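You operate a simulated robot arm through the tools that you are given. There is no shell and no other tool. Be economical: measure what you need, move in short steps, check, and stop when the job is done.

You run a simulated two-armed robot. Do the job below in one go: nothing can be reset, and whatever is moved stays where it is left.

## Task
Brush the dusty block clean in the green vice beside it.
Fine: brush only while it is gripped, with the brush by the vice; then free it and put both back. Set down upright: short brush. What is to be rubbed or washed off counts as gone when no trace of it is left.

It is judged by the outcome, as a careful person would: the job done as asked, and still so three seconds after it is handed in. It fails if anything else is knocked over, pushed out of place, dropped, spilled or broken.

## Robot
Two 7-joint arms with two-finger grippers on one trunk, on a base that drives. Base frame: it is fixed to the floor where the robot stands at the start and does not move with it; the origin is under the middle of the robot, x ahead of it, y to its left, z up; the surface under the hand at the start is at about z = 0.8. Readings come in m, rad, newtons and seconds.
The left shoulder is at the start at [0.024, 0.217, 1.105], the right one opposite. With the tool pointing down near the work surface each hand reaches from about 0.2 to 0.76 m from the robot's upright axis, wherever it stands, measured 20 degrees to its own side. Places, roughly: dusty block (9x5x5 cm) [0.5, 0.2, 0.8]; green jaw [0.4, 0.5, 0.8]; jaw knob [0.4, 0.6, 0.8]; mouth of the green vice [0.4, 0.4, 0.8]. Payload 2.2 kg a hand.
Tool frame (each hand has its own): the origin (TCP) lies between the finger pads and is the grasp point; the fingertips stand 0.019 m ahead of it; z points along the fingers, y is the line along which they close. The gripper opens to 0.116 m. The gripper's body begins 0.07 m behind the TCP.
Orientation is that of the tool frame in the base frame, as a unit quaternion [x, y, z, w]. With the fingers straight down and closing along the base's y, the tool's x points along the base's -x, its y along +y and its z along -z.

## Interface
- The arms move only by the tool arm_command. It takes "left_commands", "right_commands" or both (then of equal length, played together; a hand with none holds still); each is a list that holds one entry, the list of rows, each a list of 7 numbers: the shift along the tool's x, y, z in mm, then the turn, a rotation vector about the tool's x, y, z in rad, then the finger opening in mm, from 0 to 116. In form: [[[tx, ty, tz, ax, ay, az, hand], ...]]. A call has 1 to 20 rows; each row is the pose to reach, as a shift and turn from the pose commanded when the call began, along the tool's axes at that moment. A row lasts 0.2 s, in which the tool goes at most 0.05 m and 0.15 rad; a call with a longer step from one row to the next is refused whole, and so is a gripper value outside its range. Where a pose cannot be reached the arm comes as near as it can. A force on the tool above 90 N (or 10 N above the force at the start of the call, whichever is more), or a blocked arm, ends the call early, and 0.2 s more pass. The fingers move at their own pace and stop on an object; they squeeze with about 37 N. The grip force told is the motor's: it shows also when the fingers shut on nothing. Time passes only in rows, and 0.2 s behind the last, so rows that repeat a pose let the fingers close. It gives the time, the measured TCP pose, the force on the tool (base axes), the opening and the grip force at its end, in the units of the frame above (readings bear some noise), with the torque about the TCP (base axes, N m) and any sound that the robot's microphone picked up.
- Cameras (640 x 400 px; columns grow to the right, rows downward): "scene" is now at [0.1256, 0.046, 1.2892]; the picture's right is [0.48, -0.88, -0.00], its down [-0.38, -0.21, -0.90] and it looks along [0.79, 0.43, -0.44] (base axes); focal length 216 px, centre (320, 200). "left" rides on the left gripper at [0.069, 0.015, -0.097] in its tool frame; the picture's right is [-0.21, 0.98, 0.00], its down [-0.76, -0.17, -0.63] and it looks along [-0.62, -0.14, 0.77] (tool axes); focal length 251 px, centre (320, 200). "right" rides on the right gripper at [0.069, -0.015, -0.097] in its tool frame; the picture's right is [0.21, 0.98, 0.00], its down [-0.76, 0.17, -0.63] and it looks along [-0.62, 0.14, 0.77] (tool axes); focal length 251 px, centre (320, 200). There is no depth. A picture from a camera that has moved, and an enlarged one, comes with that camera's place and axes in the base frame and with its lens.
- get_image(camera): a new picture of that camera. It takes no simulated time.
- slide_trunk(by): slides the trunk up (or, below 0, down) by that many m; the arms and the scene camera ride with it, the base frame stays. It gives what a move gives, with no picture.
- base_move(legs): drives the robot by 1 to 6 legs, each [ahead, left, turn to the left] in m, m and rad, along the robot's own axes; the way and the turn of a leg run together, so that a leg with both is an arc; at most 1.5 m and 3.142 rad a leg. The arms and the cameras ride along, it lands a little off, and it stops where it bumps. It gives what a move gives.
- aim_head(pan, tilt): turns the head with the scene camera to pan (to the left, within 1.396 rad either way) and tilt (down, from -0.506 to 1.204), counted from straight ahead of the robot. It gives what a move gives.
- enlarge(camera, box): a new picture of the part [left, top, right, bottom] of that camera's present view, enlarged. It takes no simulated time.
- close_job(): hands the job in; it is judged then, once.

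Go step by step. Nothing tells you exact positions but the pictures and the camera data: compare them with the known pose of the tool, close in by small moves and look again before you grip or let go. The budget is 120 turns and 88 pictures, counting those below and the enlarged ones. Unless the task says otherwise, let go and move clear before handing in, and close with one line.

The tools are called after "Request:" by a JSON object that holds its "op" and its "data". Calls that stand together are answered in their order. arm_command: Moves the arms, as the interface text tells. Its arguments: {"type":"object","properties":{"left_commands":{"type":"array","items":{"type":"array","items":{"type":"array","items":{"type":"number"}}}},"right_commands":{"type":"array","items":{"type":"array","items":{"type":"array","items":{"type":"number"}}}}},"required":[]} The other tools are called the same way: slide_trunk (by) slides the trunk up or down; base_move (legs) drives the base; aim_head (pan, tilt) turns the head that bears the scene camera; get_image (camera) takes a picture; enlarge (camera, box) takes an enlarged picture of a part of a camera's view; close_job () hands the job in.

At the start:

```text
time: 0.0
left_position: [0.4508, 0.4745, 1.2047]
left_ee_rot: [0.0, 1.0, 0.0, -0.001]
left_contact_force: [1.1, -0.3, -0.5]
left_wrist_torque: [-0.01, 0.01, 0.0]
left_width: 0.116
left_finger_force: 0.0
right_position: [0.4692, 0.0707, 1.2058]
right_ee_rot: [0.002, 1.0, 0.001, 0.0]
right_contact_force: [0.0, 0.1, 0.0]
right_wrist_torque: [-0.03, 0.0, 0.01]
right_width: 0.1161
right_finger_force: 0.1
trunk travel left (down, up): [-0.25, 0.24]
robot x, y, heading: [0.0003, -0.0021, -0.006]
head pan, tilt: [0.499, 0.447]
```

scene: 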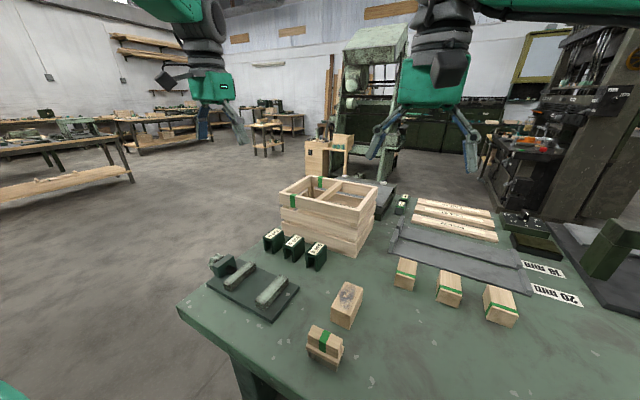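
right: 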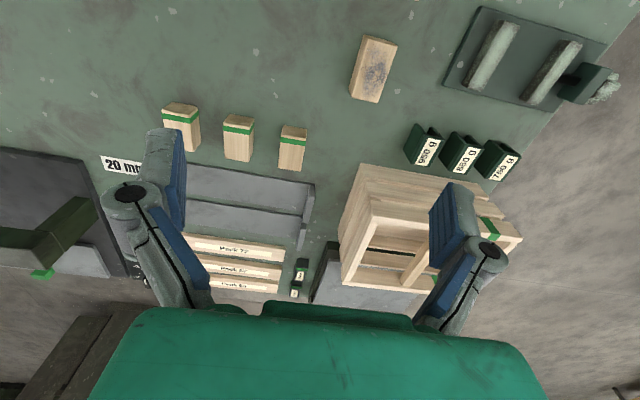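
left: 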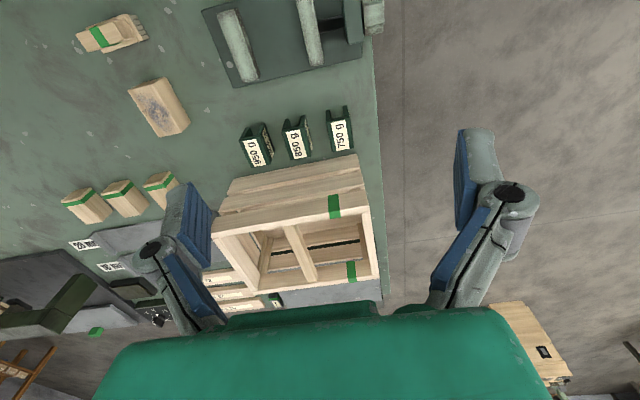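

I see the dusty block, the vice on a green-dark plate with two light jaws and a knob at its far left, and a short wooden brush with green band lying near the table edge. I'll look closer before moving.

Request:
{"op": "enlarge", "data": {"camera": "scene", "box": [180, 220, 400, 380]}}

Request:
{"op": "enlarge", "data": {"camera": "left", "box": [40, 0, 400, 180]}}

Request:
{"op": "enlarge", "data": {"camera": "right", "box": [320, 0, 640, 200]}}

```text
2.50 times, centred on (290, 300) of scene
camera zoom: at [0.1256, 0.046, 1.2892], right [0.48, -0.88, 0.0], down [-0.38, -0.21, -0.9], along [0.79, 0.43, -0.44], focal length 540 px, centre (395, -50)
```

zoom: 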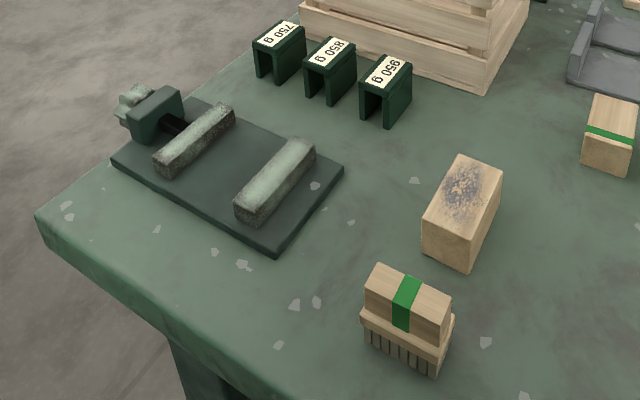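

```text
1.78 times, centred on (220, 90) of left
camera zoom: at [0.383, 0.4887, 1.3032], right [0.21, 0.98, 0.0], down [0.76, -0.17, 0.63], along [0.62, -0.14, -0.78], focal length 447 px, centre (498, 396)
```

zoom: 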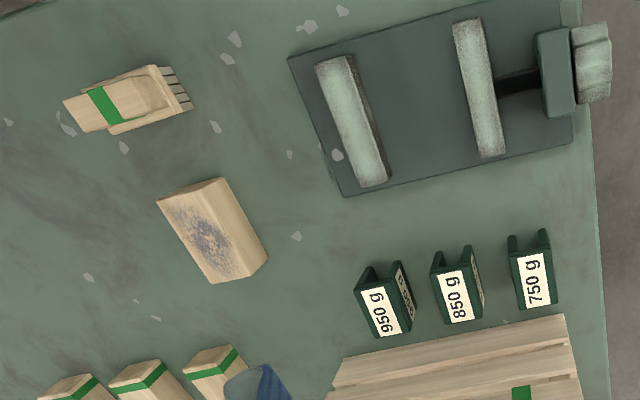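

```text
2.00 times, centred on (480, 100) of right
camera zoom: at [0.3998, 0.0561, 1.3023], right [-0.21, 0.98, 0.0], down [0.76, 0.16, 0.63], along [0.62, 0.14, -0.77], focal length 503 px, centre (0, 400)
```

zoom: 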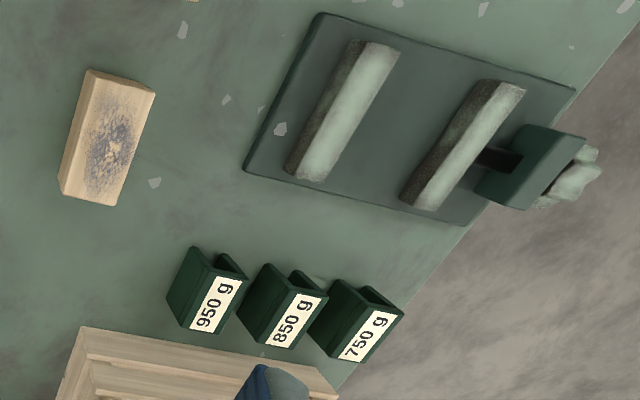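

The vice's jaws run along x with a gap in y of about 9 cm, and the knob sits on a screw/rod at the left edge. I'll zoom harder on the vice and the brush before deciding how to work the knob.

Request:
{"op": "enlarge", "data": {"camera": "scene", "box": [200, 245, 310, 325]}}

Request:
{"op": "enlarge", "data": {"camera": "scene", "box": [295, 270, 375, 370]}}

```text
5.00 times, centred on (255, 285) of scene
camera zoom: at [0.1256, 0.046, 1.2892], right [0.48, -0.88, 0.0], down [-0.38, -0.21, -0.9], along [0.79, 0.43, -0.44], focal length 1080 px, centre (645, -225)
```

zoom: 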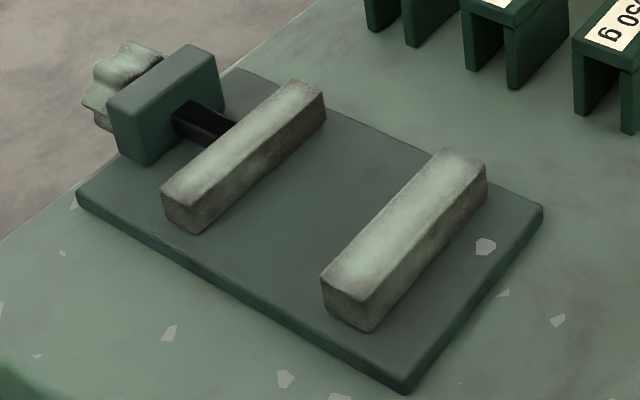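

```text
4.00 times, centred on (335, 320) of scene
camera zoom: at [0.1256, 0.046, 1.2892], right [0.48, -0.88, 0.0], down [-0.38, -0.21, -0.9], along [0.79, 0.43, -0.44], focal length 864 px, centre (260, -280)
```

zoom: 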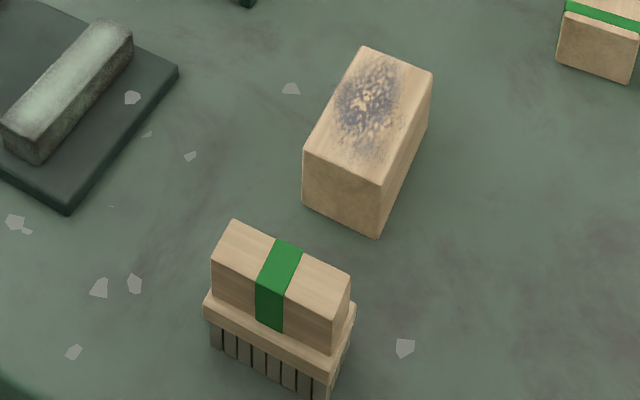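

The knob is a lobed hand-wheel whose screw runs along y. The block is at about (0.48, 0.165) with its long axis along x, and the brush stands at about (0.36, 0.16). I'll park the right hand out of the way, then bring the left hand over the block with its fingers closing along x.

Request:
{"op": "arm_command", "data": {"right_commands": [[[20, -45, -7, 0, 0, 0, 116], [40, -90, -14, 0, 0, 0, 116], [60, -135, -20, 0, 0, 0, 116], [80, -180, -27, 0, 0, 0, 116], [100, -225, -34, 0, 0, 0, 116], [120, -260, -40, 0, 0, 0, 116]]]}}

Request:
{"op": "arm_command", "data": {"left_commands": [[[0, -26, 13, 0, 0, 0.131, 116], [-3, -52, 26, 0, 0, 0.262, 116], [-6, -78, 39, 0, 0, 0.393, 116], [-9, -104, 52, 0, 0, 0.524, 116], [-12, -130, 65, 0, 0, 0.655, 116], [-15, -156, 78, 0, 0, 0.786, 116], [-18, -182, 91, 0, 0, 0.917, 116], [-20, -208, 104, 0, 0, 1.048, 116], [-23, -234, 117, 0, 0, 1.179, 116], [-25, -260, 130, 0, 0, 1.31, 116], [-27, -286, 143, 0, 0, 1.44, 116], [-29, -310, 155, 0, 0, 1.571, 116]]]}}

Request:
{"op": "get_image", "data": {"camera": "left"}}

Request:
{"op": "get_image", "data": {"camera": "scene"}}

```text
time: 1.4
left_position: [0.4472, 0.4704, 1.209]
left_ee_rot: [0.0, 1.0, 0.003, 0.001]
left_contact_force: [-0.1, -0.1, -1.0]
left_wrist_torque: [0.01, -0.01, 0.02]
left_width: 0.1161
left_finger_force: 0.0
right_position: [0.3443, -0.1936, 1.2464]
right_ee_rot: [0.0, 1.0, 0.002, 0.003]
right_contact_force: [0.0, -0.6, 0.5]
right_wrist_torque: [-0.01, -0.02, -0.01]
right_width: 0.1161
right_finger_force: 0.1
trunk travel left (down, up): [-0.25, 0.24]
robot x, y, heading: [-0.0037, -0.0008, -0.0]
head pan, tilt: [0.499, 0.447]
```

```text
time: 4.0
left_position: [0.4775, 0.1606, 1.0525]
left_ee_rot: [0.709, 0.706, 0.001, 0.0]
left_contact_force: [0.8, -0.3, 0.5]
left_wrist_torque: [0.0, 0.03, -0.01]
left_width: 0.116
left_finger_force: 0.1
right_position: [0.346, -0.1926, 1.2447]
right_ee_rot: [0.001, 1.0, 0.003, 0.002]
right_contact_force: [-0.6, -0.2, -0.4]
right_wrist_torque: [0.03, 0.0, 0.01]
right_width: 0.1157
right_finger_force: 0.0
trunk travel left (down, up): [-0.25, 0.24]
robot x, y, heading: [-0.0016, -0.0026, 0.002]
head pan, tilt: [0.499, 0.447]
```

```text
79 pictures are left
camera left: at [0.4935, 0.2288, 1.1505], right [0.98, -0.22, 0.0], down [-0.17, -0.76, 0.63], along [-0.14, -0.61, -0.78], focal length 251 px, centre (320, 200)
```

left: 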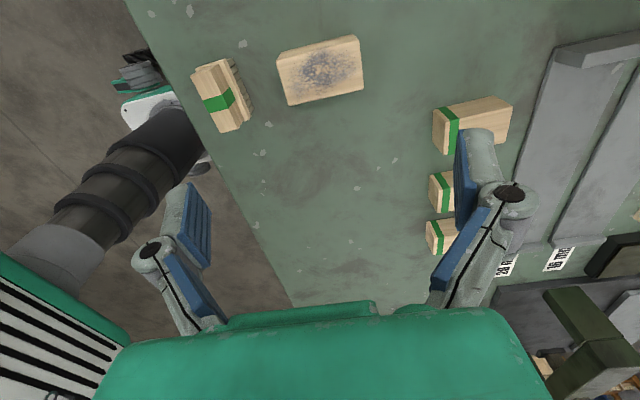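

```text
78 pictures are left
camera scene: at [0.1259, 0.0415, 1.2893], right [0.48, -0.88, 0.0], down [-0.38, -0.21, -0.9], along [0.79, 0.43, -0.44], focal length 216 px, centre (320, 200)
```

scene: 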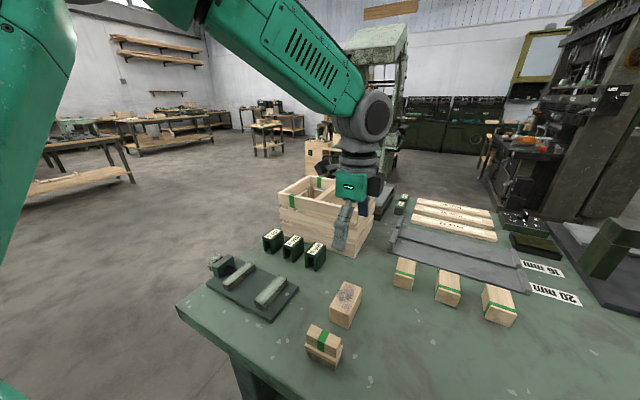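

The block's centre comes out at (0.481, 0.170), aligned with x to about 1°. I'll lower the open hand above it and check.

Request:
{"op": "arm_command", "data": {"left_commands": [[[3, 1, 45, 0, 0, 0, 116], [6, 2, 90, 0, 0, 0, 116], [9, 4, 130, 0, 0, 0, 116], [9, 4, 145, 0, 0, 0, 116]]]}}

Request:
{"op": "get_image", "data": {"camera": "left"}}

Request:
{"op": "enlarge", "data": {"camera": "scene", "box": [280, 220, 440, 340]}}

```text
time: 5.0
left_position: [0.4832, 0.1706, 0.907]
left_ee_rot: [0.707, 0.707, 0.002, 0.0]
left_contact_force: [0.3, -0.2, -0.4]
left_wrist_torque: [0.01, -0.01, 0.01]
left_width: 0.1161
left_finger_force: 0.1
right_position: [0.3452, -0.1929, 1.2456]
right_ee_rot: [0.0, 1.0, 0.002, 0.001]
right_contact_force: [-1.4, 0.0, -0.1]
right_wrist_torque: [0.01, 0.0, -0.01]
right_width: 0.116
right_finger_force: 0.0
trunk travel left (down, up): [-0.25, 0.24]
robot x, y, heading: [0.0027, -0.0002, 0.003]
head pan, tilt: [0.499, 0.447]
```

```text
77 pictures are left
camera left: at [0.4973, 0.2397, 1.0049], right [0.98, -0.21, 0.0], down [-0.17, -0.76, 0.63], along [-0.13, -0.61, -0.78], focal length 251 px, centre (320, 200)
```

left: 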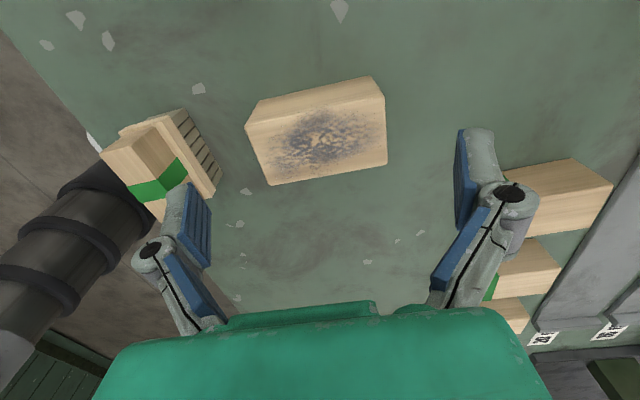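

```text
3.33 times, centred on (360, 280) of scene
camera zoom: at [0.1258, 0.0423, 1.2893], right [0.48, -0.88, 0.0], down [-0.38, -0.21, -0.9], along [0.79, 0.43, -0.44], focal length 720 px, centre (187, -67)
```

zoom: 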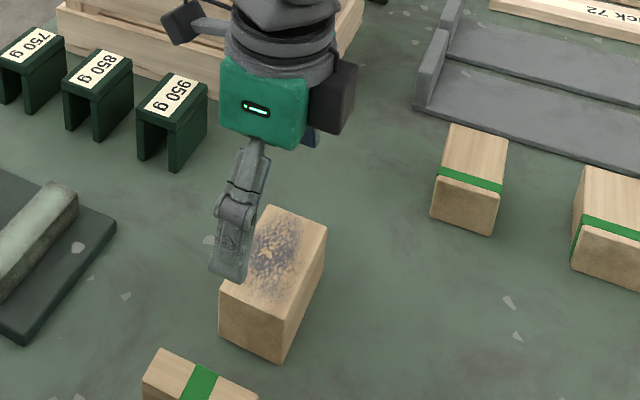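

The fingers straddle the block with about 1 cm of room at each end. I'll lower to grip height and close on the ends.

Request:
{"op": "arm_command", "data": {"left_commands": [[[-2, -1, 30, 0, 0, 0, 116], [-4, -2, 60, 0, 0, 0, 116], [-4, -2, 80, 0, 0, 0, 116], [-4, -2, 80, 0, 0, 0, 100], [-4, -2, 80, 0, 0, 0, 85], [-4, -2, 80, 0, 0, 0, 80], [-4, -2, 80, 0, 0, 0, 80]]]}}

Request:
{"op": "get_image", "data": {"camera": "left"}}

```text
time: 6.6
left_position: [0.4801, 0.1672, 0.8273]
left_ee_rot: [0.707, 0.707, 0.002, 0.0]
left_contact_force: [-0.1, -0.2, -1.2]
left_wrist_torque: [-0.02, 0.01, 0.01]
left_width: 0.1031
left_finger_force: 37.4
right_position: [0.3435, -0.1933, 1.2459]
right_ee_rot: [0.001, 1.0, 0.001, 0.002]
right_contact_force: [0.4, 0.6, 0.5]
right_wrist_torque: [0.01, 0.0, -0.02]
right_width: 0.1161
right_finger_force: 0.1
trunk travel left (down, up): [-0.25, 0.24]
robot x, y, heading: [0.0033, 0.001, -0.001]
head pan, tilt: [0.499, 0.447]
```

```text
75 pictures are left
camera left: at [0.4957, 0.2351, 0.9245], right [0.98, -0.22, 0.0], down [-0.17, -0.76, 0.63], along [-0.14, -0.61, -0.78], focal length 251 px, centre (320, 200)
```

left: 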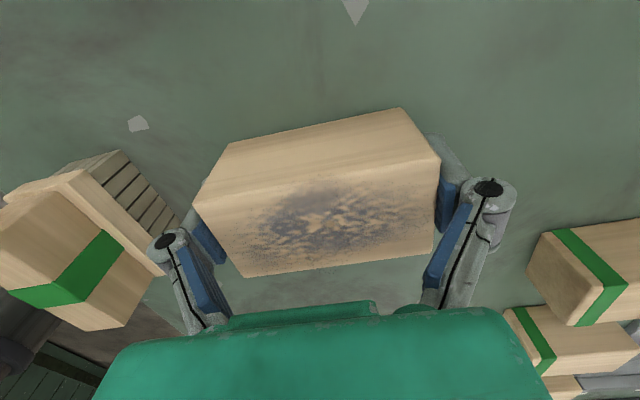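

The fingers read 103 mm while the block looks 92 mm long, so I'm not sure they're seated. I'll command a tighter close and look again.

Request:
{"op": "arm_command", "data": {"left_commands": [[[0, 0, 0, 0, 0, 0, 60], [0, 0, 0, 0, 0, 0, 60], [0, 0, 0, 0, 0, 0, 60]]]}}

Request:
{"op": "enlarge", "data": {"camera": "left", "box": [140, 90, 540, 340]}}

Request:
{"op": "enlarge", "data": {"camera": "scene", "box": [290, 240, 420, 340]}}

```text
time: 7.4
left_position: [0.4804, 0.1662, 0.8273]
left_ee_rot: [0.707, 0.707, 0.002, 0.0]
left_contact_force: [-0.4, -0.5, -1.2]
left_wrist_torque: [0.0, 0.01, 0.02]
left_width: 0.1028
left_finger_force: 37.1
right_position: [0.3442, -0.1914, 1.2461]
right_ee_rot: [0.001, 1.0, 0.002, 0.002]
right_contact_force: [-0.1, -0.3, -0.5]
right_wrist_torque: [0.04, 0.02, 0.03]
right_width: 0.1162
right_finger_force: 0.1
trunk travel left (down, up): [-0.25, 0.24]
robot x, y, heading: [-0.0008, 0.0002, 0.001]
head pan, tilt: [0.499, 0.447]
```

```text
1.60 times, centred on (340, 215) of left
camera zoom: at [0.4958, 0.2351, 0.9246], right [0.98, -0.21, 0.0], down [-0.17, -0.76, 0.63], along [-0.13, -0.61, -0.78], focal length 402 px, centre (288, 176)
```

zoom: 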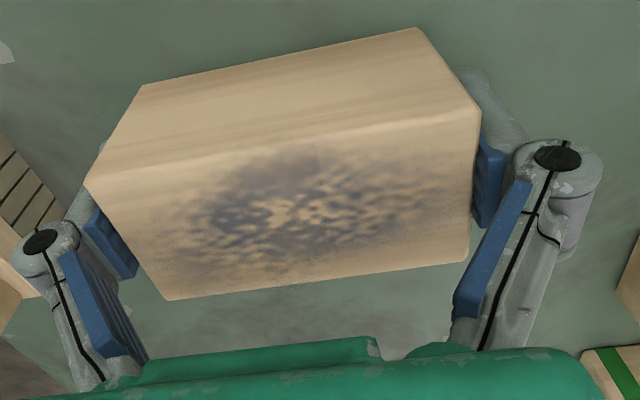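

```text
4.00 times, centred on (355, 290) of scene
camera zoom: at [0.1258, 0.0421, 1.2893], right [0.48, -0.88, 0.0], down [-0.38, -0.21, -0.9], along [0.79, 0.43, -0.44], focal length 864 px, centre (180, -160)
```

zoom: 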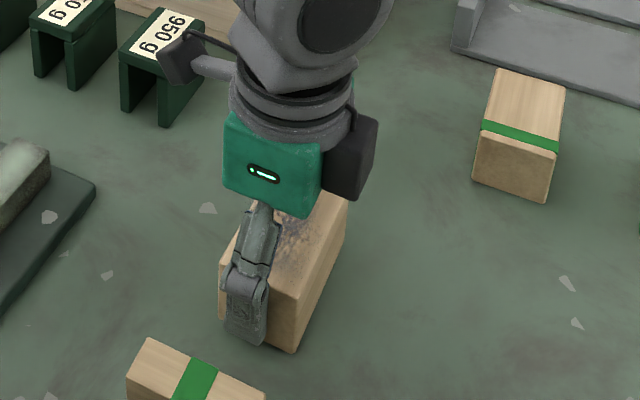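

The pads sit against both ends, so the block is held. I'll lift it, carry it over the vice mouth and look.

Request:
{"op": "arm_command", "data": {"left_commands": [[[0, 0, -20, 0, 0, 0, 60], [0, 0, -60, 0, 0, 0, 60], [0, 0, -100, 0, 0, 0, 60], [0, 0, -140, 0, 0, 0, 60], [40, -10, -150, 0, 0, 0, 60], [80, -20, -150, 0, 0, 0, 60], [120, -30, -150, 0, 0, 0, 60], [160, -40, -150, 0, 0, 0, 60], [200, -50, -150, 0, 0, 0, 60], [235, -59, -150, 0, 0, 0, 60], [235, -59, -150, 0, 0, 0, 60]]]}}

Request:
{"op": "get_image", "data": {"camera": "left"}}

Request:
{"op": "enlarge", "data": {"camera": "scene", "box": [180, 190, 340, 330]}}

```text
time: 9.8
left_position: [0.4187, 0.403, 0.977]
left_ee_rot: [0.707, 0.707, 0.002, 0.0]
left_contact_force: [0.0, 0.1, -1.3]
left_wrist_torque: [0.0, -0.01, -0.04]
left_width: 0.103
left_finger_force: 36.7
right_position: [0.3443, -0.1896, 1.2453]
right_ee_rot: [0.001, 1.0, 0.001, 0.001]
right_contact_force: [0.1, -0.1, -0.7]
right_wrist_torque: [0.03, -0.02, 0.02]
right_width: 0.1161
right_finger_force: 0.0
trunk travel left (down, up): [-0.25, 0.24]
robot x, y, heading: [-0.0008, 0.0001, 0.001]
head pan, tilt: [0.499, 0.447]
```

```text
72 pictures are left
camera left: at [0.4356, 0.4717, 1.0748], right [0.98, -0.21, 0.0], down [-0.17, -0.76, 0.63], along [-0.13, -0.62, -0.78], focal length 251 px, centre (320, 200)
```

left: 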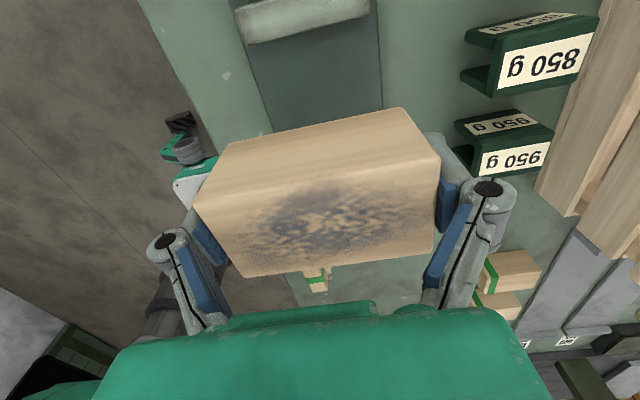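

```text
2.86 times, centred on (260, 260) of scene
camera zoom: at [0.1253, 0.0453, 1.2892], right [0.48, -0.88, 0.0], down [-0.38, -0.21, -0.9], along [0.79, 0.43, -0.44], focal length 617 px, centre (491, 29)
```

zoom: 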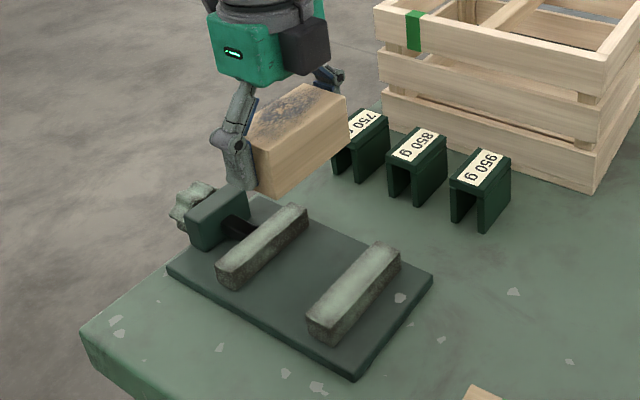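

Working from the pictures: fixed jaw face at y ≈ 0.363, moving jaw face at y ≈ 0.450, mouth centred at x ≈ 0.424. The held block is centred at y ≈ 0.397. I'll lower it to just above the base plate and check.

Request:
{"op": "arm_command", "data": {"left_commands": [[[0, 2, 40, 0, 0, 0, 60], [0, 4, 80, 0, 0, 0, 60], [0, 5, 105, 0, 0, 0, 60], [0, 5, 120, 0, 0, 0, 60], [0, 5, 127, 0, 0, 0, 60], [0, 5, 130, 0, 0, 0, 60]]]}}

Request:
{"op": "enlarge", "data": {"camera": "scene", "box": [190, 220, 310, 330]}}

Request:
{"op": "get_image", "data": {"camera": "left"}}

```text
time: 11.2
left_position: [0.4259, 0.4021, 0.8466]
left_ee_rot: [0.707, 0.707, 0.001, -0.001]
left_contact_force: [-0.8, -0.3, -1.2]
left_wrist_torque: [0.02, 0.0, -0.02]
left_width: 0.1031
left_finger_force: 36.5
right_position: [0.3459, -0.1906, 1.246]
right_ee_rot: [0.001, 1.0, 0.0, 0.002]
right_contact_force: [0.1, 0.8, 0.8]
right_wrist_torque: [0.04, 0.0, -0.02]
right_width: 0.1161
right_finger_force: 0.1
trunk travel left (down, up): [-0.25, 0.24]
robot x, y, heading: [-0.002, -0.0014, -0.004]
head pan, tilt: [0.499, 0.447]
```

```text
3.64 times, centred on (250, 275) of scene
camera zoom: at [0.1255, 0.0444, 1.2892], right [0.48, -0.88, 0.0], down [-0.38, -0.21, -0.9], along [0.79, 0.43, -0.44], focal length 785 px, centre (574, -73)
```

zoom: 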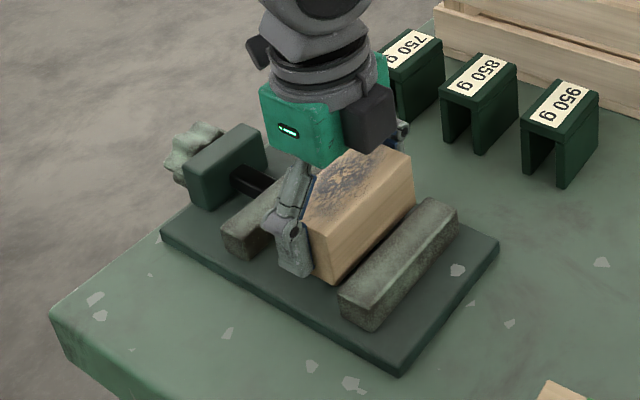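

```text
69 pictures are left
camera left: at [0.4413, 0.4715, 0.9445], right [0.98, -0.21, 0.0], down [-0.17, -0.76, 0.63], along [-0.13, -0.62, -0.78], focal length 251 px, centre (320, 200)
```

left: 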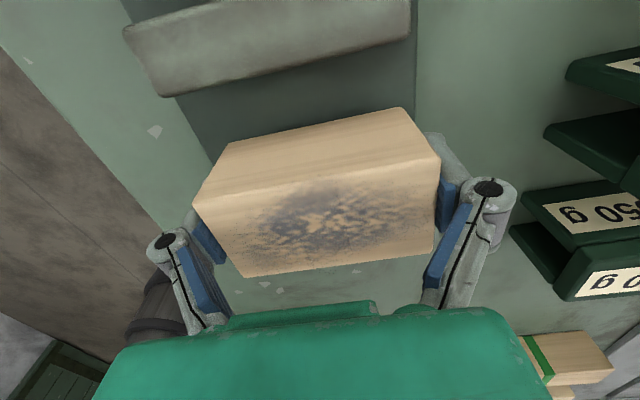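

The block is well between the jaws, parallel to them. I'll creep down onto the plate.

Request:
{"op": "arm_command", "data": {"left_commands": [[[0, 0, 2, 0, 0, 0, 60], [0, 0, 4, 0, 0, 0, 60], [0, 0, 6, 0, 0, 0, 60]]]}}

Request:
{"op": "arm_command", "data": {"left_commands": [[[0, 0, 1, 0, 0, 0, 60], [0, 0, 2, 0, 0, 0, 60]]]}}

```text
time: 12.0
left_position: [0.4253, 0.4033, 0.8415]
left_ee_rot: [0.707, 0.707, 0.001, 0.0]
left_contact_force: [0.2, 0.4, -1.4]
left_wrist_torque: [-0.01, 0.02, -0.01]
left_width: 0.1029
left_finger_force: 36.7
right_position: [0.3452, -0.1899, 1.2456]
right_ee_rot: [0.001, 1.0, 0.002, 0.002]
right_contact_force: [-0.2, 0.5, 0.5]
right_wrist_torque: [-0.01, -0.02, 0.02]
right_width: 0.1159
right_finger_force: 0.0
trunk travel left (down, up): [-0.25, 0.24]
robot x, y, heading: [0.0002, -0.0022, -0.003]
head pan, tilt: [0.499, 0.447]
```

```text
time: 12.6
left_position: [0.4249, 0.4033, 0.8402]
left_ee_rot: [0.707, 0.707, 0.001, 0.0]
left_contact_force: [0.4, -0.4, -1.4]
left_wrist_torque: [-0.01, 0.01, 0.02]
left_width: 0.1033
left_finger_force: 36.8
right_position: [0.3447, -0.1901, 1.2465]
right_ee_rot: [0.001, 1.0, 0.002, 0.002]
right_contact_force: [-0.1, -0.7, 0.5]
right_wrist_torque: [0.0, -0.03, 0.02]
right_width: 0.1159
right_finger_force: 0.0
trunk travel left (down, up): [-0.25, 0.24]
robot x, y, heading: [-0.0043, 0.0004, -0.001]
head pan, tilt: [0.499, 0.447]
```

No contact yet, so I'll continue down.

Request:
{"op": "arm_command", "data": {"left_commands": [[[0, 0, 1, 0, 0, 0, 60], [0, 0, 2, 0, 0, 0, 60]]]}}

Request:
{"op": "arm_command", "data": {"left_commands": [[[0, 0, 1, 0, 0, 0, 60], [0, 0, 2, 0, 0, 0, 60]]]}}

```text
time: 13.2
left_position: [0.426, 0.4036, 0.8378]
left_ee_rot: [0.707, 0.707, 0.001, 0.0]
left_contact_force: [-0.4, -0.7, 1.0]
left_wrist_torque: [0.08, 0.09, 0.0]
left_width: 0.1031
left_finger_force: 37.1
right_position: [0.3443, -0.1907, 1.2449]
right_ee_rot: [0.001, 1.0, 0.002, 0.001]
right_contact_force: [-0.3, -0.3, 0.0]
right_wrist_torque: [-0.03, -0.01, 0.0]
right_width: 0.1161
right_finger_force: 0.0
trunk travel left (down, up): [-0.25, 0.24]
robot x, y, heading: [-0.003, -0.0009, 0.003]
head pan, tilt: [0.499, 0.447]
```

```text
time: 13.8
left_position: [0.4249, 0.4019, 0.8367]
left_ee_rot: [0.708, 0.707, 0.004, 0.0]
left_contact_force: [-0.4, 5.3, 20.8]
left_wrist_torque: [-0.28, 0.82, -0.15]
left_width: 0.1036
left_finger_force: 37.2
right_position: [0.344, -0.1919, 1.2459]
right_ee_rot: [0.001, 1.0, 0.002, 0.002]
right_contact_force: [0.0, -0.2, -0.2]
right_wrist_torque: [0.0, -0.03, 0.0]
right_width: 0.116
right_finger_force: 0.0
trunk travel left (down, up): [-0.25, 0.24]
robot x, y, heading: [-0.0011, -0.0012, -0.004]
head pan, tilt: [0.499, 0.447]
```

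The block is seated on the plate. I'll ease off, open and rise clear.

Request:
{"op": "arm_command", "data": {"left_commands": [[[0, 0, -2, 0, 0, 0, 60], [0, 0, -2, 0, 0, 0, 116], [0, 0, -2, 0, 0, 0, 116], [0, 0, -25, 0, 0, 0, 116], [0, 0, -65, 0, 0, 0, 116], [0, 0, -110, 0, 0, 0, 116], [0, 0, -155, 0, 0, 0, 116]]]}}

Request:
{"op": "enlarge", "data": {"camera": "scene", "box": [190, 220, 310, 330]}}

Request:
{"op": "get_image", "data": {"camera": "left"}}

```text
time: 15.4
left_position: [0.4252, 0.4028, 0.992]
left_ee_rot: [0.708, 0.707, 0.002, 0.001]
left_contact_force: [-0.5, -0.6, -0.3]
left_wrist_torque: [-0.01, -0.01, 0.02]
left_width: 0.116
left_finger_force: 0.1
right_position: [0.3444, -0.1918, 1.2455]
right_ee_rot: [0.001, 1.0, 0.002, 0.002]
right_contact_force: [-0.6, 0.3, -1.0]
right_wrist_torque: [0.03, -0.03, -0.03]
right_width: 0.116
right_finger_force: 0.1
trunk travel left (down, up): [-0.25, 0.24]
robot x, y, heading: [-0.0041, 0.0037, 0.003]
head pan, tilt: [0.499, 0.447]
```

```text
3.64 times, centred on (250, 275) of scene
camera zoom: at [0.1233, 0.0435, 1.2895], right [0.48, -0.88, 0.0], down [-0.38, -0.21, -0.9], along [0.79, 0.43, -0.43], focal length 785 px, centre (574, -73)
```

zoom: 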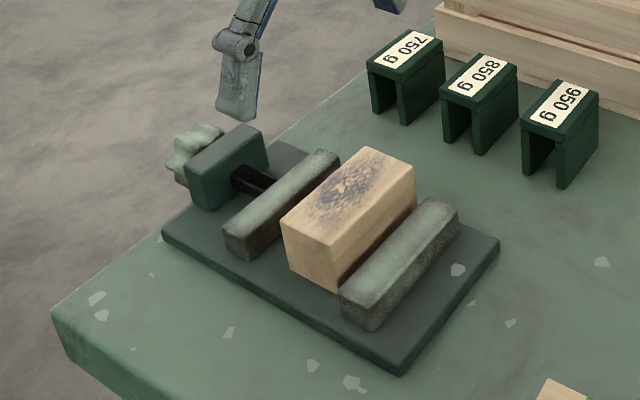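

```text
67 pictures are left
camera left: at [0.4402, 0.4706, 1.0898], right [0.98, -0.22, 0.0], down [-0.17, -0.76, 0.63], along [-0.13, -0.62, -0.78], focal length 251 px, centre (320, 200)
```

left: 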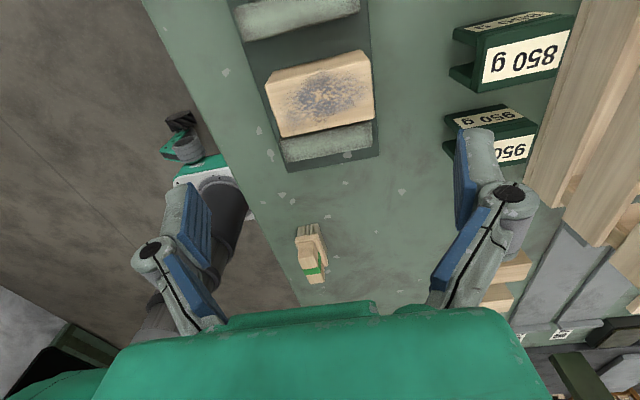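

The block sits in the mouth with its dusty face up. The knob needs turning from the left, so I'll shift the base 0.25 m left; then the left hand can reach around to the knob and the right hand can reach the brush and vice.

Request:
{"op": "base_move", "data": {"legs": [[0, 0.25, 0]]}}

Request:
{"op": "get_image", "data": {"camera": "scene"}}

```text
time: 17.2
left_position: [0.4258, 0.6421, 0.9942]
left_ee_rot: [0.707, 0.707, 0.004, -0.003]
left_contact_force: [0.2, 0.7, 0.5]
left_wrist_torque: [0.01, 0.02, -0.05]
left_width: 0.1159
left_finger_force: 0.0
right_position: [0.3444, 0.0473, 1.2446]
right_ee_rot: [0.002, 1.0, 0.007, 0.001]
right_contact_force: [-0.5, -0.3, -0.1]
right_wrist_torque: [0.04, 0.04, 0.01]
right_width: 0.1161
right_finger_force: 0.1
trunk travel left (down, up): [-0.25, 0.24]
robot x, y, heading: [0.003, 0.2469, -0.001]
head pan, tilt: [0.499, 0.447]
```

```text
66 pictures are left
camera scene: at [0.1247, 0.2885, 1.2894], right [0.48, -0.88, 0.0], down [-0.38, -0.21, -0.9], along [0.79, 0.43, -0.43], focal length 216 px, centre (320, 200)
```

scene: 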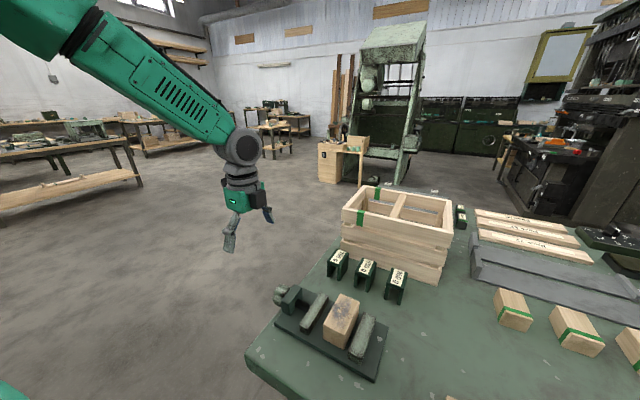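

From the pictures the table's left edge is at y ≈ 0.56, so the space beyond it is free, with the knob at about (0.42, 0.565, 0.835). I'll unwind the left wrist and move outward before tilting the hand to point at the knob along −y.

Request:
{"op": "arm_command", "data": {"left_commands": [[[14, -4, 0, 0, 0, -0.143, 60], [28, -8, 0, 0, 0, -0.286, 60], [42, -12, 0, 0, 0, -0.429, 60], [56, -16, 0, 0, 0, -0.571, 60], [70, -20, 0, 0, 0, -0.714, 60], [84, -24, 0, 0, 0, -0.857, 60], [98, -28, 0, 0, 0, -1.0, 60], [112, -32, 0, 0, 0, -1.143, 60], [126, -36, 0, 0, 0, -1.286, 60], [140, -40, 0, 0, 0, -1.428, 60], [154, -40, 0, 0, 0, -1.571, 60]]]}}

Request:
{"op": "arm_command", "data": {"left_commands": [[[0, 3, 0, 0.0806, 0.0806, -0.0806, 60], [0, 6, 0, 0.161, 0.161, -0.161, 60], [0, 9, 0, 0.242, 0.242, -0.242, 60], [0, 12, 0, 0.322, 0.322, -0.322, 60], [0, 15, 0, 0.403, 0.403, -0.403, 60], [0, 18, 0, 0.484, 0.484, -0.484, 60], [0, 20, 0, 0.564, 0.564, -0.564, 60], [0, 20, 0, 0.645, 0.645, -0.645, 60], [0, 20, 0, 0.725, 0.725, -0.725, 60], [0, 20, 0, 0.806, 0.806, -0.806, 60], [0, 20, 0, 0.887, 0.887, -0.887, 60], [0, 20, 0, 0.967, 0.967, -0.967, 60], [0, 20, 0, 1.048, 1.048, -1.048, 60], [0, 20, 0, 1.128, 1.128, -1.128, 60], [0, 20, 0, 1.209, 1.209, -1.209, 60], [0, 20, 0, 1.209, 1.209, -1.209, 60]]]}}

Request:
{"op": "get_image", "data": {"camera": "left"}}

Request:
{"op": "get_image", "data": {"camera": "scene"}}

```text
time: 19.6
left_position: [0.3846, 0.8072, 0.9924]
left_ee_rot: [-0.001, 1.0, 0.001, 0.001]
left_contact_force: [-0.4, 0.6, -0.2]
left_wrist_torque: [-0.03, -0.02, -0.01]
left_width: 0.0597
left_finger_force: 0.1
right_position: [0.3429, 0.0588, 1.2475]
right_ee_rot: [0.002, 1.0, 0.002, 0.002]
right_contact_force: [-0.7, 1.5, 0.7]
right_wrist_torque: [-0.05, 0.02, 0.0]
right_width: 0.1161
right_finger_force: 0.1
trunk travel left (down, up): [-0.25, 0.24]
robot x, y, heading: [-0.0009, 0.2467, -0.002]
head pan, tilt: [0.499, 0.447]
```

```text
time: 23.0
left_position: [0.3854, 0.8246, 0.9923]
left_ee_rot: [-0.5, 0.501, -0.499, -0.499]
left_contact_force: [0.2, 0.5, 0.1]
left_wrist_torque: [-0.01, 0.01, -0.01]
left_width: 0.06
left_finger_force: 0.1
right_position: [0.3425, 0.0564, 1.2466]
right_ee_rot: [0.0, 1.0, 0.003, 0.003]
right_contact_force: [-1.3, -0.7, 0.0]
right_wrist_torque: [-0.03, -0.03, -0.01]
right_width: 0.1162
right_finger_force: 0.0
trunk travel left (down, up): [-0.25, 0.24]
robot x, y, heading: [-0.0018, 0.2481, 0.007]
head pan, tilt: [0.499, 0.447]
```

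```text
65 pictures are left
camera left: at [0.3697, 0.9197, 1.063], right [-0.98, 0.0, -0.22], down [0.17, 0.63, -0.75], along [0.14, -0.77, -0.62], focal length 251 px, centre (320, 200)
```

left: 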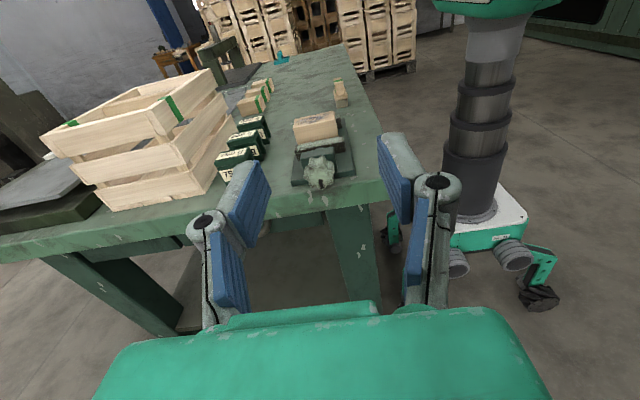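

```text
64 pictures are left
camera scene: at [0.1251, 0.2998, 1.289], right [0.48, -0.88, 0.0], down [-0.38, -0.21, -0.9], along [0.79, 0.43, -0.44], focal length 216 px, centre (320, 200)
```

scene: 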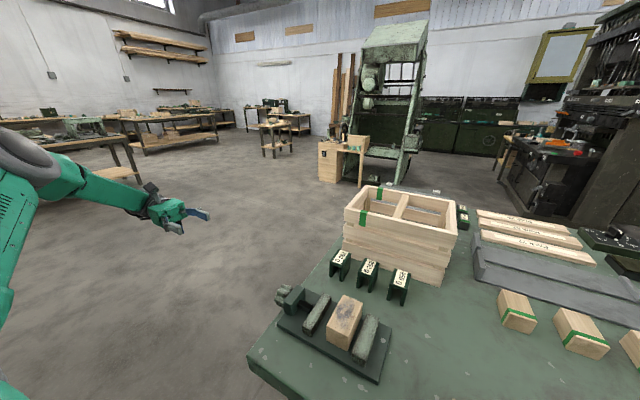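

The hand now points along −y with its camera above. I'll approach to about 12 cm from the knob and look.

Request:
{"op": "arm_command", "data": {"left_commands": [[[-38, -9, 25, 0, 0, 0, 80], [-76, -18, 50, 0, 0, 0, 80], [-114, -27, 75, 0, 0, 0, 80], [-152, -35, 100, 0, 0, 0, 80], [-152, -35, 125, 0, 0, 0, 80], [-152, -35, 125, 0, 0, 0, 80]]]}}

Request:
{"op": "get_image", "data": {"camera": "left"}}

Request:
{"op": "enlarge", "data": {"camera": "scene", "box": [210, 250, 370, 360]}}

```text
time: 24.4
left_position: [0.418, 0.6941, 0.842]
left_ee_rot: [-0.501, 0.503, -0.499, -0.497]
left_contact_force: [-0.7, 0.0, -0.3]
left_wrist_torque: [-0.03, 0.0, 0.02]
left_width: 0.0799
left_finger_force: 0.1
right_position: [0.3425, 0.0483, 1.2444]
right_ee_rot: [0.001, 1.0, 0.005, 0.002]
right_contact_force: [-0.4, 0.4, -0.7]
right_wrist_torque: [0.0, 0.01, 0.04]
right_width: 0.1158
right_finger_force: 0.0
trunk travel left (down, up): [-0.25, 0.24]
robot x, y, heading: [-0.0016, 0.247, 0.003]
head pan, tilt: [0.499, 0.447]
```

```text
63 pictures are left
camera left: at [0.4036, 0.7902, 0.9128], right [-0.98, 0.0, -0.22], down [0.17, 0.64, -0.75], along [0.14, -0.77, -0.62], focal length 251 px, centre (320, 200)
```

left: 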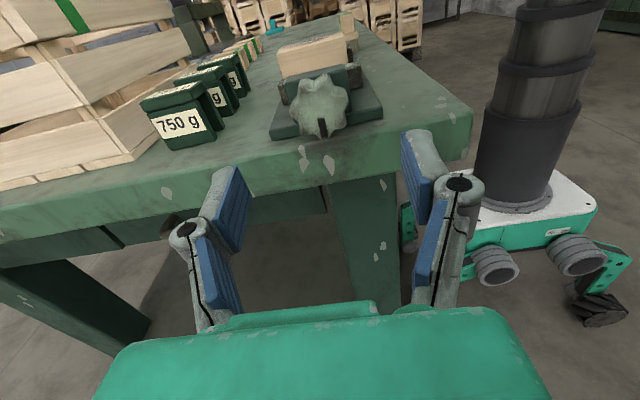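

```text
3.64 times, centred on (290, 305) of scene
camera zoom: at [0.1255, 0.2906, 1.2893], right [0.48, -0.88, 0.0], down [-0.38, -0.21, -0.9], along [0.79, 0.43, -0.44], focal length 785 px, centre (429, -182)
```

zoom: 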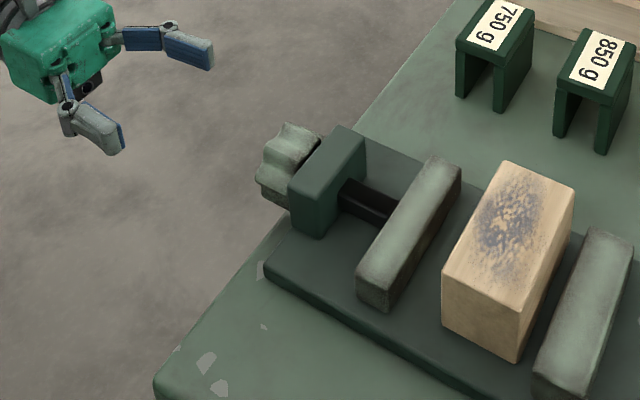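

The knob is star-shaped with a dark mark at its lower side. I'll zoom on it to get its centre, size and lobes.

Request:
{"op": "enlarge", "data": {"camera": "left", "box": [240, 30, 400, 150]}}

```text
3.33 times, centred on (320, 90) of left
camera zoom: at [0.4036, 0.7902, 0.9128], right [-0.98, 0.0, -0.22], down [0.17, 0.64, -0.75], along [0.14, -0.77, -0.62], focal length 838 px, centre (320, 567)
```

zoom: 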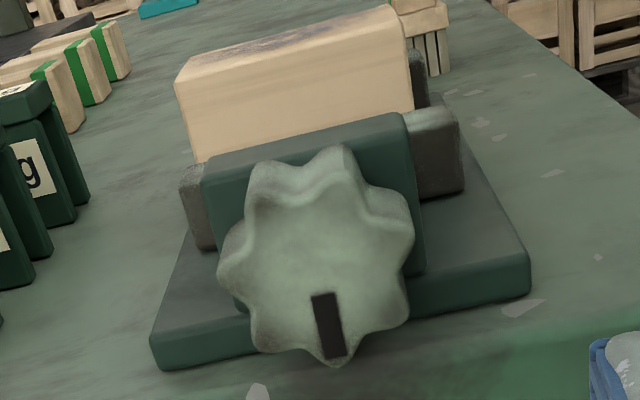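

Knob centre comes out at (0.422, y front ≈ 0.568, z 0.835) with radius about 2.5 cm. I'll pre-turn the wrist back 0.75 rad and slide the open fingers over the knob.

Request:
{"op": "arm_command", "data": {"left_commands": [[[-8, -4, 10, 0, 0, -0.15, 80], [-8, -4, 25, 0, 0, -0.3, 80], [-8, -4, 40, 0, 0, -0.45, 80], [-8, -4, 60, 0, 0, -0.6, 80], [-8, -4, 80, 0, 0, -0.75, 80], [-8, -4, 100, 0, 0, -0.75, 80], [-8, -4, 110, 0, 0, -0.75, 80], [-8, -4, 120, 0, 0, -0.75, 80]]]}}

Request:
{"op": "get_image", "data": {"camera": "left"}}

Request:
{"op": "enlarge", "data": {"camera": "scene", "box": [210, 250, 370, 360]}}

```text
time: 26.2
left_position: [0.4243, 0.5788, 0.8324]
left_ee_rot: [0.65, -0.284, 0.283, 0.646]
left_contact_force: [3.2, 8.5, 0.5]
left_wrist_torque: [0.29, -0.1, 0.32]
left_width: 0.0858
left_finger_force: 2.3
right_position: [0.3434, 0.0541, 1.2469]
right_ee_rot: [0.001, 1.0, 0.002, 0.001]
right_contact_force: [0.0, 0.8, -0.7]
right_wrist_torque: [-0.02, 0.0, 0.02]
right_width: 0.1158
right_finger_force: 0.0
trunk travel left (down, up): [-0.25, 0.24]
robot x, y, heading: [0.0022, 0.2466, -0.005]
head pan, tilt: [0.499, 0.447]
```

```text
60 pictures are left
camera left: at [0.4606, 0.6742, 0.8949], right [-0.86, 0.0, 0.51], down [-0.39, 0.64, -0.66], along [-0.32, -0.77, -0.55], focal length 251 px, centre (320, 200)
```

left: 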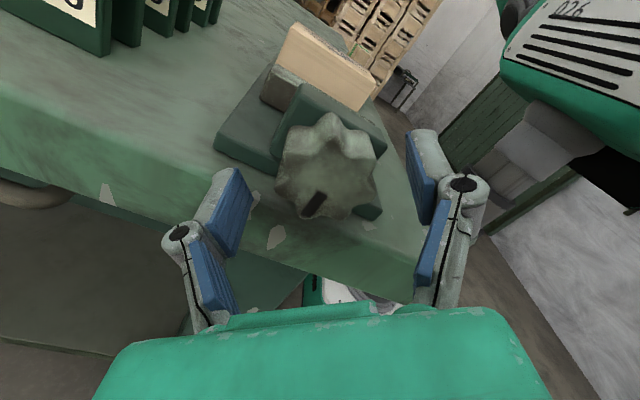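

```text
3.64 times, centred on (290, 305) of scene
camera zoom: at [0.1262, 0.2974, 1.289], right [0.48, -0.88, 0.0], down [-0.38, -0.21, -0.9], along [0.79, 0.43, -0.44], focal length 785 px, centre (429, -182)
```

zoom: 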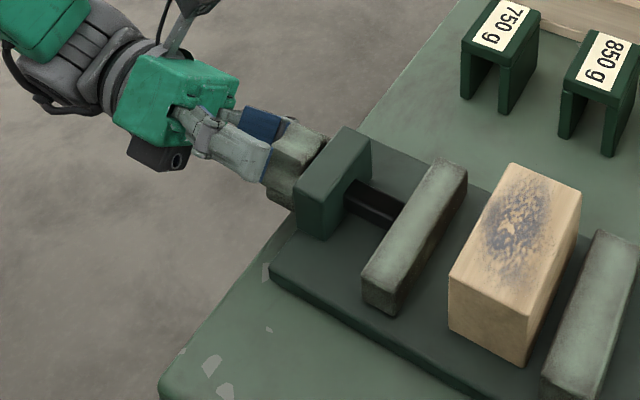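

The lower fingertip touched the table edge with about 8 N. I'll back off slightly, narrow the opening, use a shallower pre-turn and come in again.

Request:
{"op": "arm_command", "data": {"left_commands": [[[0, 0, -6, 0, 0, 0, 80], [0, 0, -14, 0, 0, 0.12, 64], [0, 0, -14, 0, 0, 0.25, 64], [0, 0, -8, 0, 0, 0.25, 64], [0, 0, -2, 0, 0, 0.25, 64], [0, 0, 2, 0, 0, 0.25, 64]]]}}

Request:
{"op": "get_image", "data": {"camera": "left"}}

```text
time: 27.6
left_position: [0.4235, 0.5713, 0.8337]
left_ee_rot: [0.61, -0.364, 0.36, 0.605]
left_contact_force: [-0.3, 0.2, 0.9]
left_wrist_torque: [0.01, 0.01, 0.02]
left_width: 0.0642
left_finger_force: 0.0
right_position: [0.3421, 0.0491, 1.2454]
right_ee_rot: [0.002, 1.0, 0.005, 0.003]
right_contact_force: [-0.4, 0.3, 0.5]
right_wrist_torque: [0.01, -0.01, 0.0]
right_width: 0.1161
right_finger_force: 0.1
trunk travel left (down, up): [-0.25, 0.24]
robot x, y, heading: [0.003, 0.2437, 0.003]
head pan, tilt: [0.499, 0.447]
```

```text
58 pictures are left
camera left: at [0.4439, 0.6673, 0.9036], right [-0.96, 0.0, 0.28], down [-0.21, 0.64, -0.74], along [-0.18, -0.77, -0.62], focal length 251 px, centre (320, 200)
```

left: 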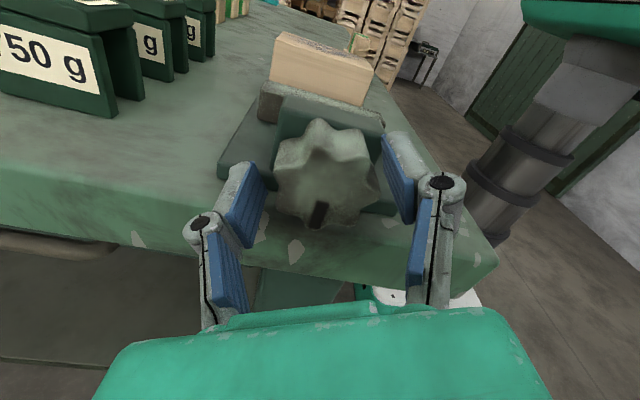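

Free of contact now and centred on the knob. I'll close on it.

Request:
{"op": "arm_command", "data": {"left_commands": [[[0, 0, 2, 0, 0, 0, 50], [0, 0, 2, 0, 0, 0, 30], [0, 0, 2, 0, 0, 0, 20], [0, 0, 2, 0, 0, 0, 20]]]}}

Request:
{"op": "arm_command", "data": {"left_commands": [[[0, 0, 2, 0, 0, 0.1, 20], [0, 0, 2, 0, 0, 0.2, 20], [0, 0, 2, 0, 0, 0.3, 20], [0, 0, 2, 0, 0, 0.4, 20], [0, 0, 2, 0, 0, 0.5, 20]]]}}

Request:
{"op": "get_image", "data": {"camera": "left"}}

Request:
{"op": "enlarge", "data": {"camera": "scene", "box": [210, 250, 370, 360]}}

```text
time: 28.6
left_position: [0.4204, 0.5713, 0.8341]
left_ee_rot: [0.608, -0.364, 0.36, 0.606]
left_contact_force: [-13.4, 8.9, 11.8]
left_wrist_torque: [-0.59, 0.03, -0.85]
left_width: 0.0524
left_finger_force: 45.3
right_position: [0.3405, 0.0516, 1.2471]
right_ee_rot: [0.002, 1.0, 0.004, 0.004]
right_contact_force: [0.2, -0.1, 0.5]
right_wrist_torque: [-0.01, 0.0, 0.01]
right_width: 0.1159
right_finger_force: 0.0
trunk travel left (down, up): [-0.25, 0.24]
robot x, y, heading: [0.0047, 0.2471, 0.0]
head pan, tilt: [0.499, 0.447]
```

```text
time: 29.8
left_position: [0.4216, 0.5715, 0.834]
left_ee_rot: [-0.499, 0.504, -0.5, -0.498]
left_contact_force: [-22.3, 23.4, 11.9]
left_wrist_torque: [-0.18, 0.1, -0.66]
left_width: 0.0523
left_finger_force: 45.0
right_position: [0.3398, 0.0519, 1.2478]
right_ee_rot: [0.002, 1.0, 0.004, 0.003]
right_contact_force: [-0.2, 0.0, 0.0]
right_wrist_torque: [0.01, 0.02, -0.03]
right_width: 0.116
right_finger_force: 0.0
trunk travel left (down, up): [-0.25, 0.24]
robot x, y, heading: [0.0006, 0.2441, 0.003]
head pan, tilt: [0.499, 0.447]
```

```text
57 pictures are left
camera left: at [0.406, 0.6668, 0.904], right [-0.98, 0.0, -0.22], down [0.17, 0.64, -0.75], along [0.14, -0.77, -0.62], focal length 251 px, centre (320, 200)
```

left: 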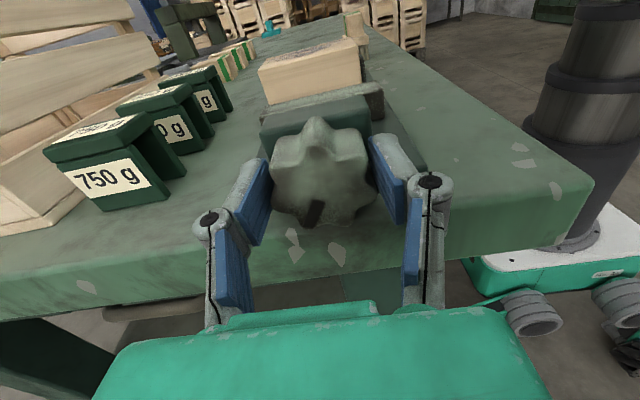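

```text
3.64 times, centred on (290, 305) of scene
camera zoom: at [0.1205, 0.299, 1.2895], right [0.48, -0.88, 0.01], down [-0.38, -0.21, -0.9], along [0.79, 0.43, -0.44], focal length 785 px, centre (429, -182)
```

zoom: 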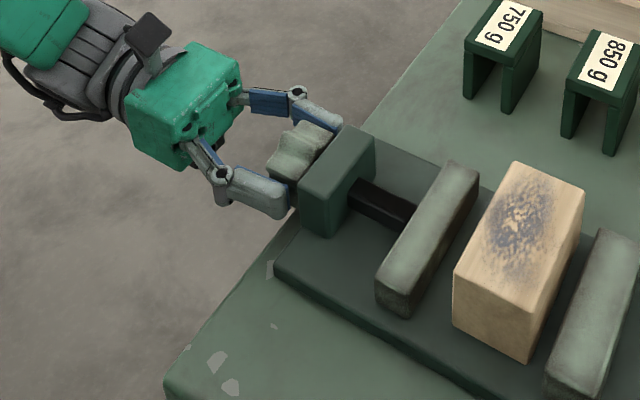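

Turning this way advances the jaw by about 5–6 mm per 0.5 rad, with the knob turning along. I'll continue the turn, easing back slightly.

Request:
{"op": "arm_command", "data": {"left_commands": [[[0, 0, -1, 0, 0, 0.1, 20], [0, 0, -2, 0, 0, 0.2, 20], [0, 0, -2, 0, 0, 0.3, 20], [0, 0, -2, 0, 0, 0.4, 20], [0, 0, -2, 0, 0, 0.5, 20], [0, 0, -2, 0, 0, 0.6, 20], [0, 0, -2, 0, 0, 0.7, 20]]]}}

Request:
{"op": "enlarge", "data": {"camera": "scene", "box": [210, 250, 370, 360]}}

```text
time: 31.4
left_position: [0.4203, 0.5708, 0.8344]
left_ee_rot: [-0.297, 0.646, -0.638, -0.297]
left_contact_force: [-29.9, -3.0, -6.6]
left_wrist_torque: [0.4, 1.34, 0.09]
left_width: 0.0519
left_finger_force: 45.1
right_position: [0.3398, 0.0505, 1.2448]
right_ee_rot: [0.002, 1.0, 0.005, 0.003]
right_contact_force: [0.1, 0.0, 0.7]
right_wrist_torque: [-0.01, -0.01, 0.0]
right_width: 0.1159
right_finger_force: 0.1
trunk travel left (down, up): [-0.25, 0.24]
robot x, y, heading: [0.0013, 0.2498, -0.001]
head pan, tilt: [0.499, 0.447]
```

```text
3.64 times, centred on (290, 305) of scene
camera zoom: at [0.1214, 0.2927, 1.2896], right [0.48, -0.88, 0.0], down [-0.38, -0.21, -0.9], along [0.79, 0.43, -0.43], focal length 785 px, centre (429, -182)
```

zoom: 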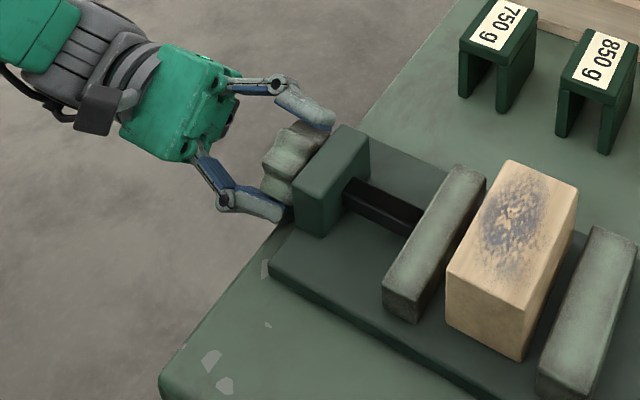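

The jaw is advancing toward the block. I'll release, wind the wrist back 1.2 rad and regrip, re-centring by 3 mm in x.

Request:
{"op": "arm_command", "data": {"left_commands": [[[1, 1, -2, 0, 0, 0, 60], [2, 2, -10, 0, 0, 0, 60], [2, 2, -24, 0, 0, -0.1, 60], [2, 2, -24, 0, 0, -0.25, 60], [2, 2, -24, 0, 0, -0.4, 60], [2, 2, -24, 0, 0, -0.55, 60], [2, 2, -24, 0, 0, -0.7, 60], [2, 2, -24, 0, 0, -0.85, 60], [2, 2, -24, 0, 0, -1.0, 60], [2, 2, -24, 0, 0, -1.15, 60], [2, 2, -20, 0, 0, -1.2, 60], [2, 2, -8, 0, 0, -1.2, 60], [2, 2, 0, 0, 0, -1.2, 60], [2, 2, 0, 0, 0, -1.2, 60]]]}}

Request:
{"op": "get_image", "data": {"camera": "left"}}

```text
time: 34.4
left_position: [0.4198, 0.5713, 0.8337]
left_ee_rot: [0.609, -0.364, 0.36, 0.605]
left_contact_force: [-0.4, 0.4, -0.5]
left_wrist_torque: [0.0, -0.04, 0.01]
left_width: 0.0599
left_finger_force: 0.1
right_position: [0.3419, 0.0501, 1.2451]
right_ee_rot: [0.002, 1.0, 0.004, 0.003]
right_contact_force: [-0.2, 0.0, 0.9]
right_wrist_torque: [-0.02, 0.01, 0.0]
right_width: 0.1158
right_finger_force: 0.1
trunk travel left (down, up): [-0.25, 0.24]
robot x, y, heading: [0.0019, 0.2471, 0.0]
head pan, tilt: [0.499, 0.447]
```

```text
54 pictures are left
camera left: at [0.4409, 0.6667, 0.9035], right [-0.96, 0.0, 0.28], down [-0.21, 0.64, -0.74], along [-0.18, -0.77, -0.61], focal length 251 px, centre (320, 200)
```

left: 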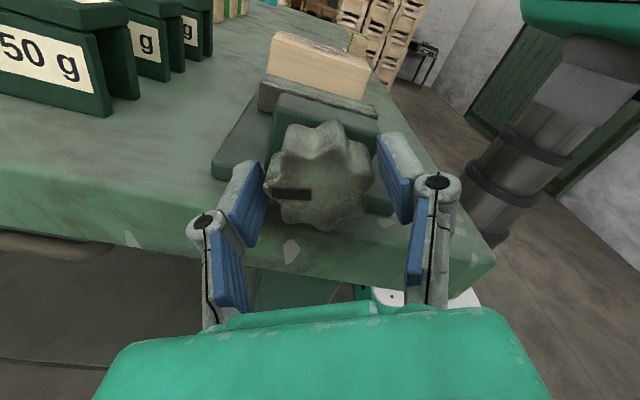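

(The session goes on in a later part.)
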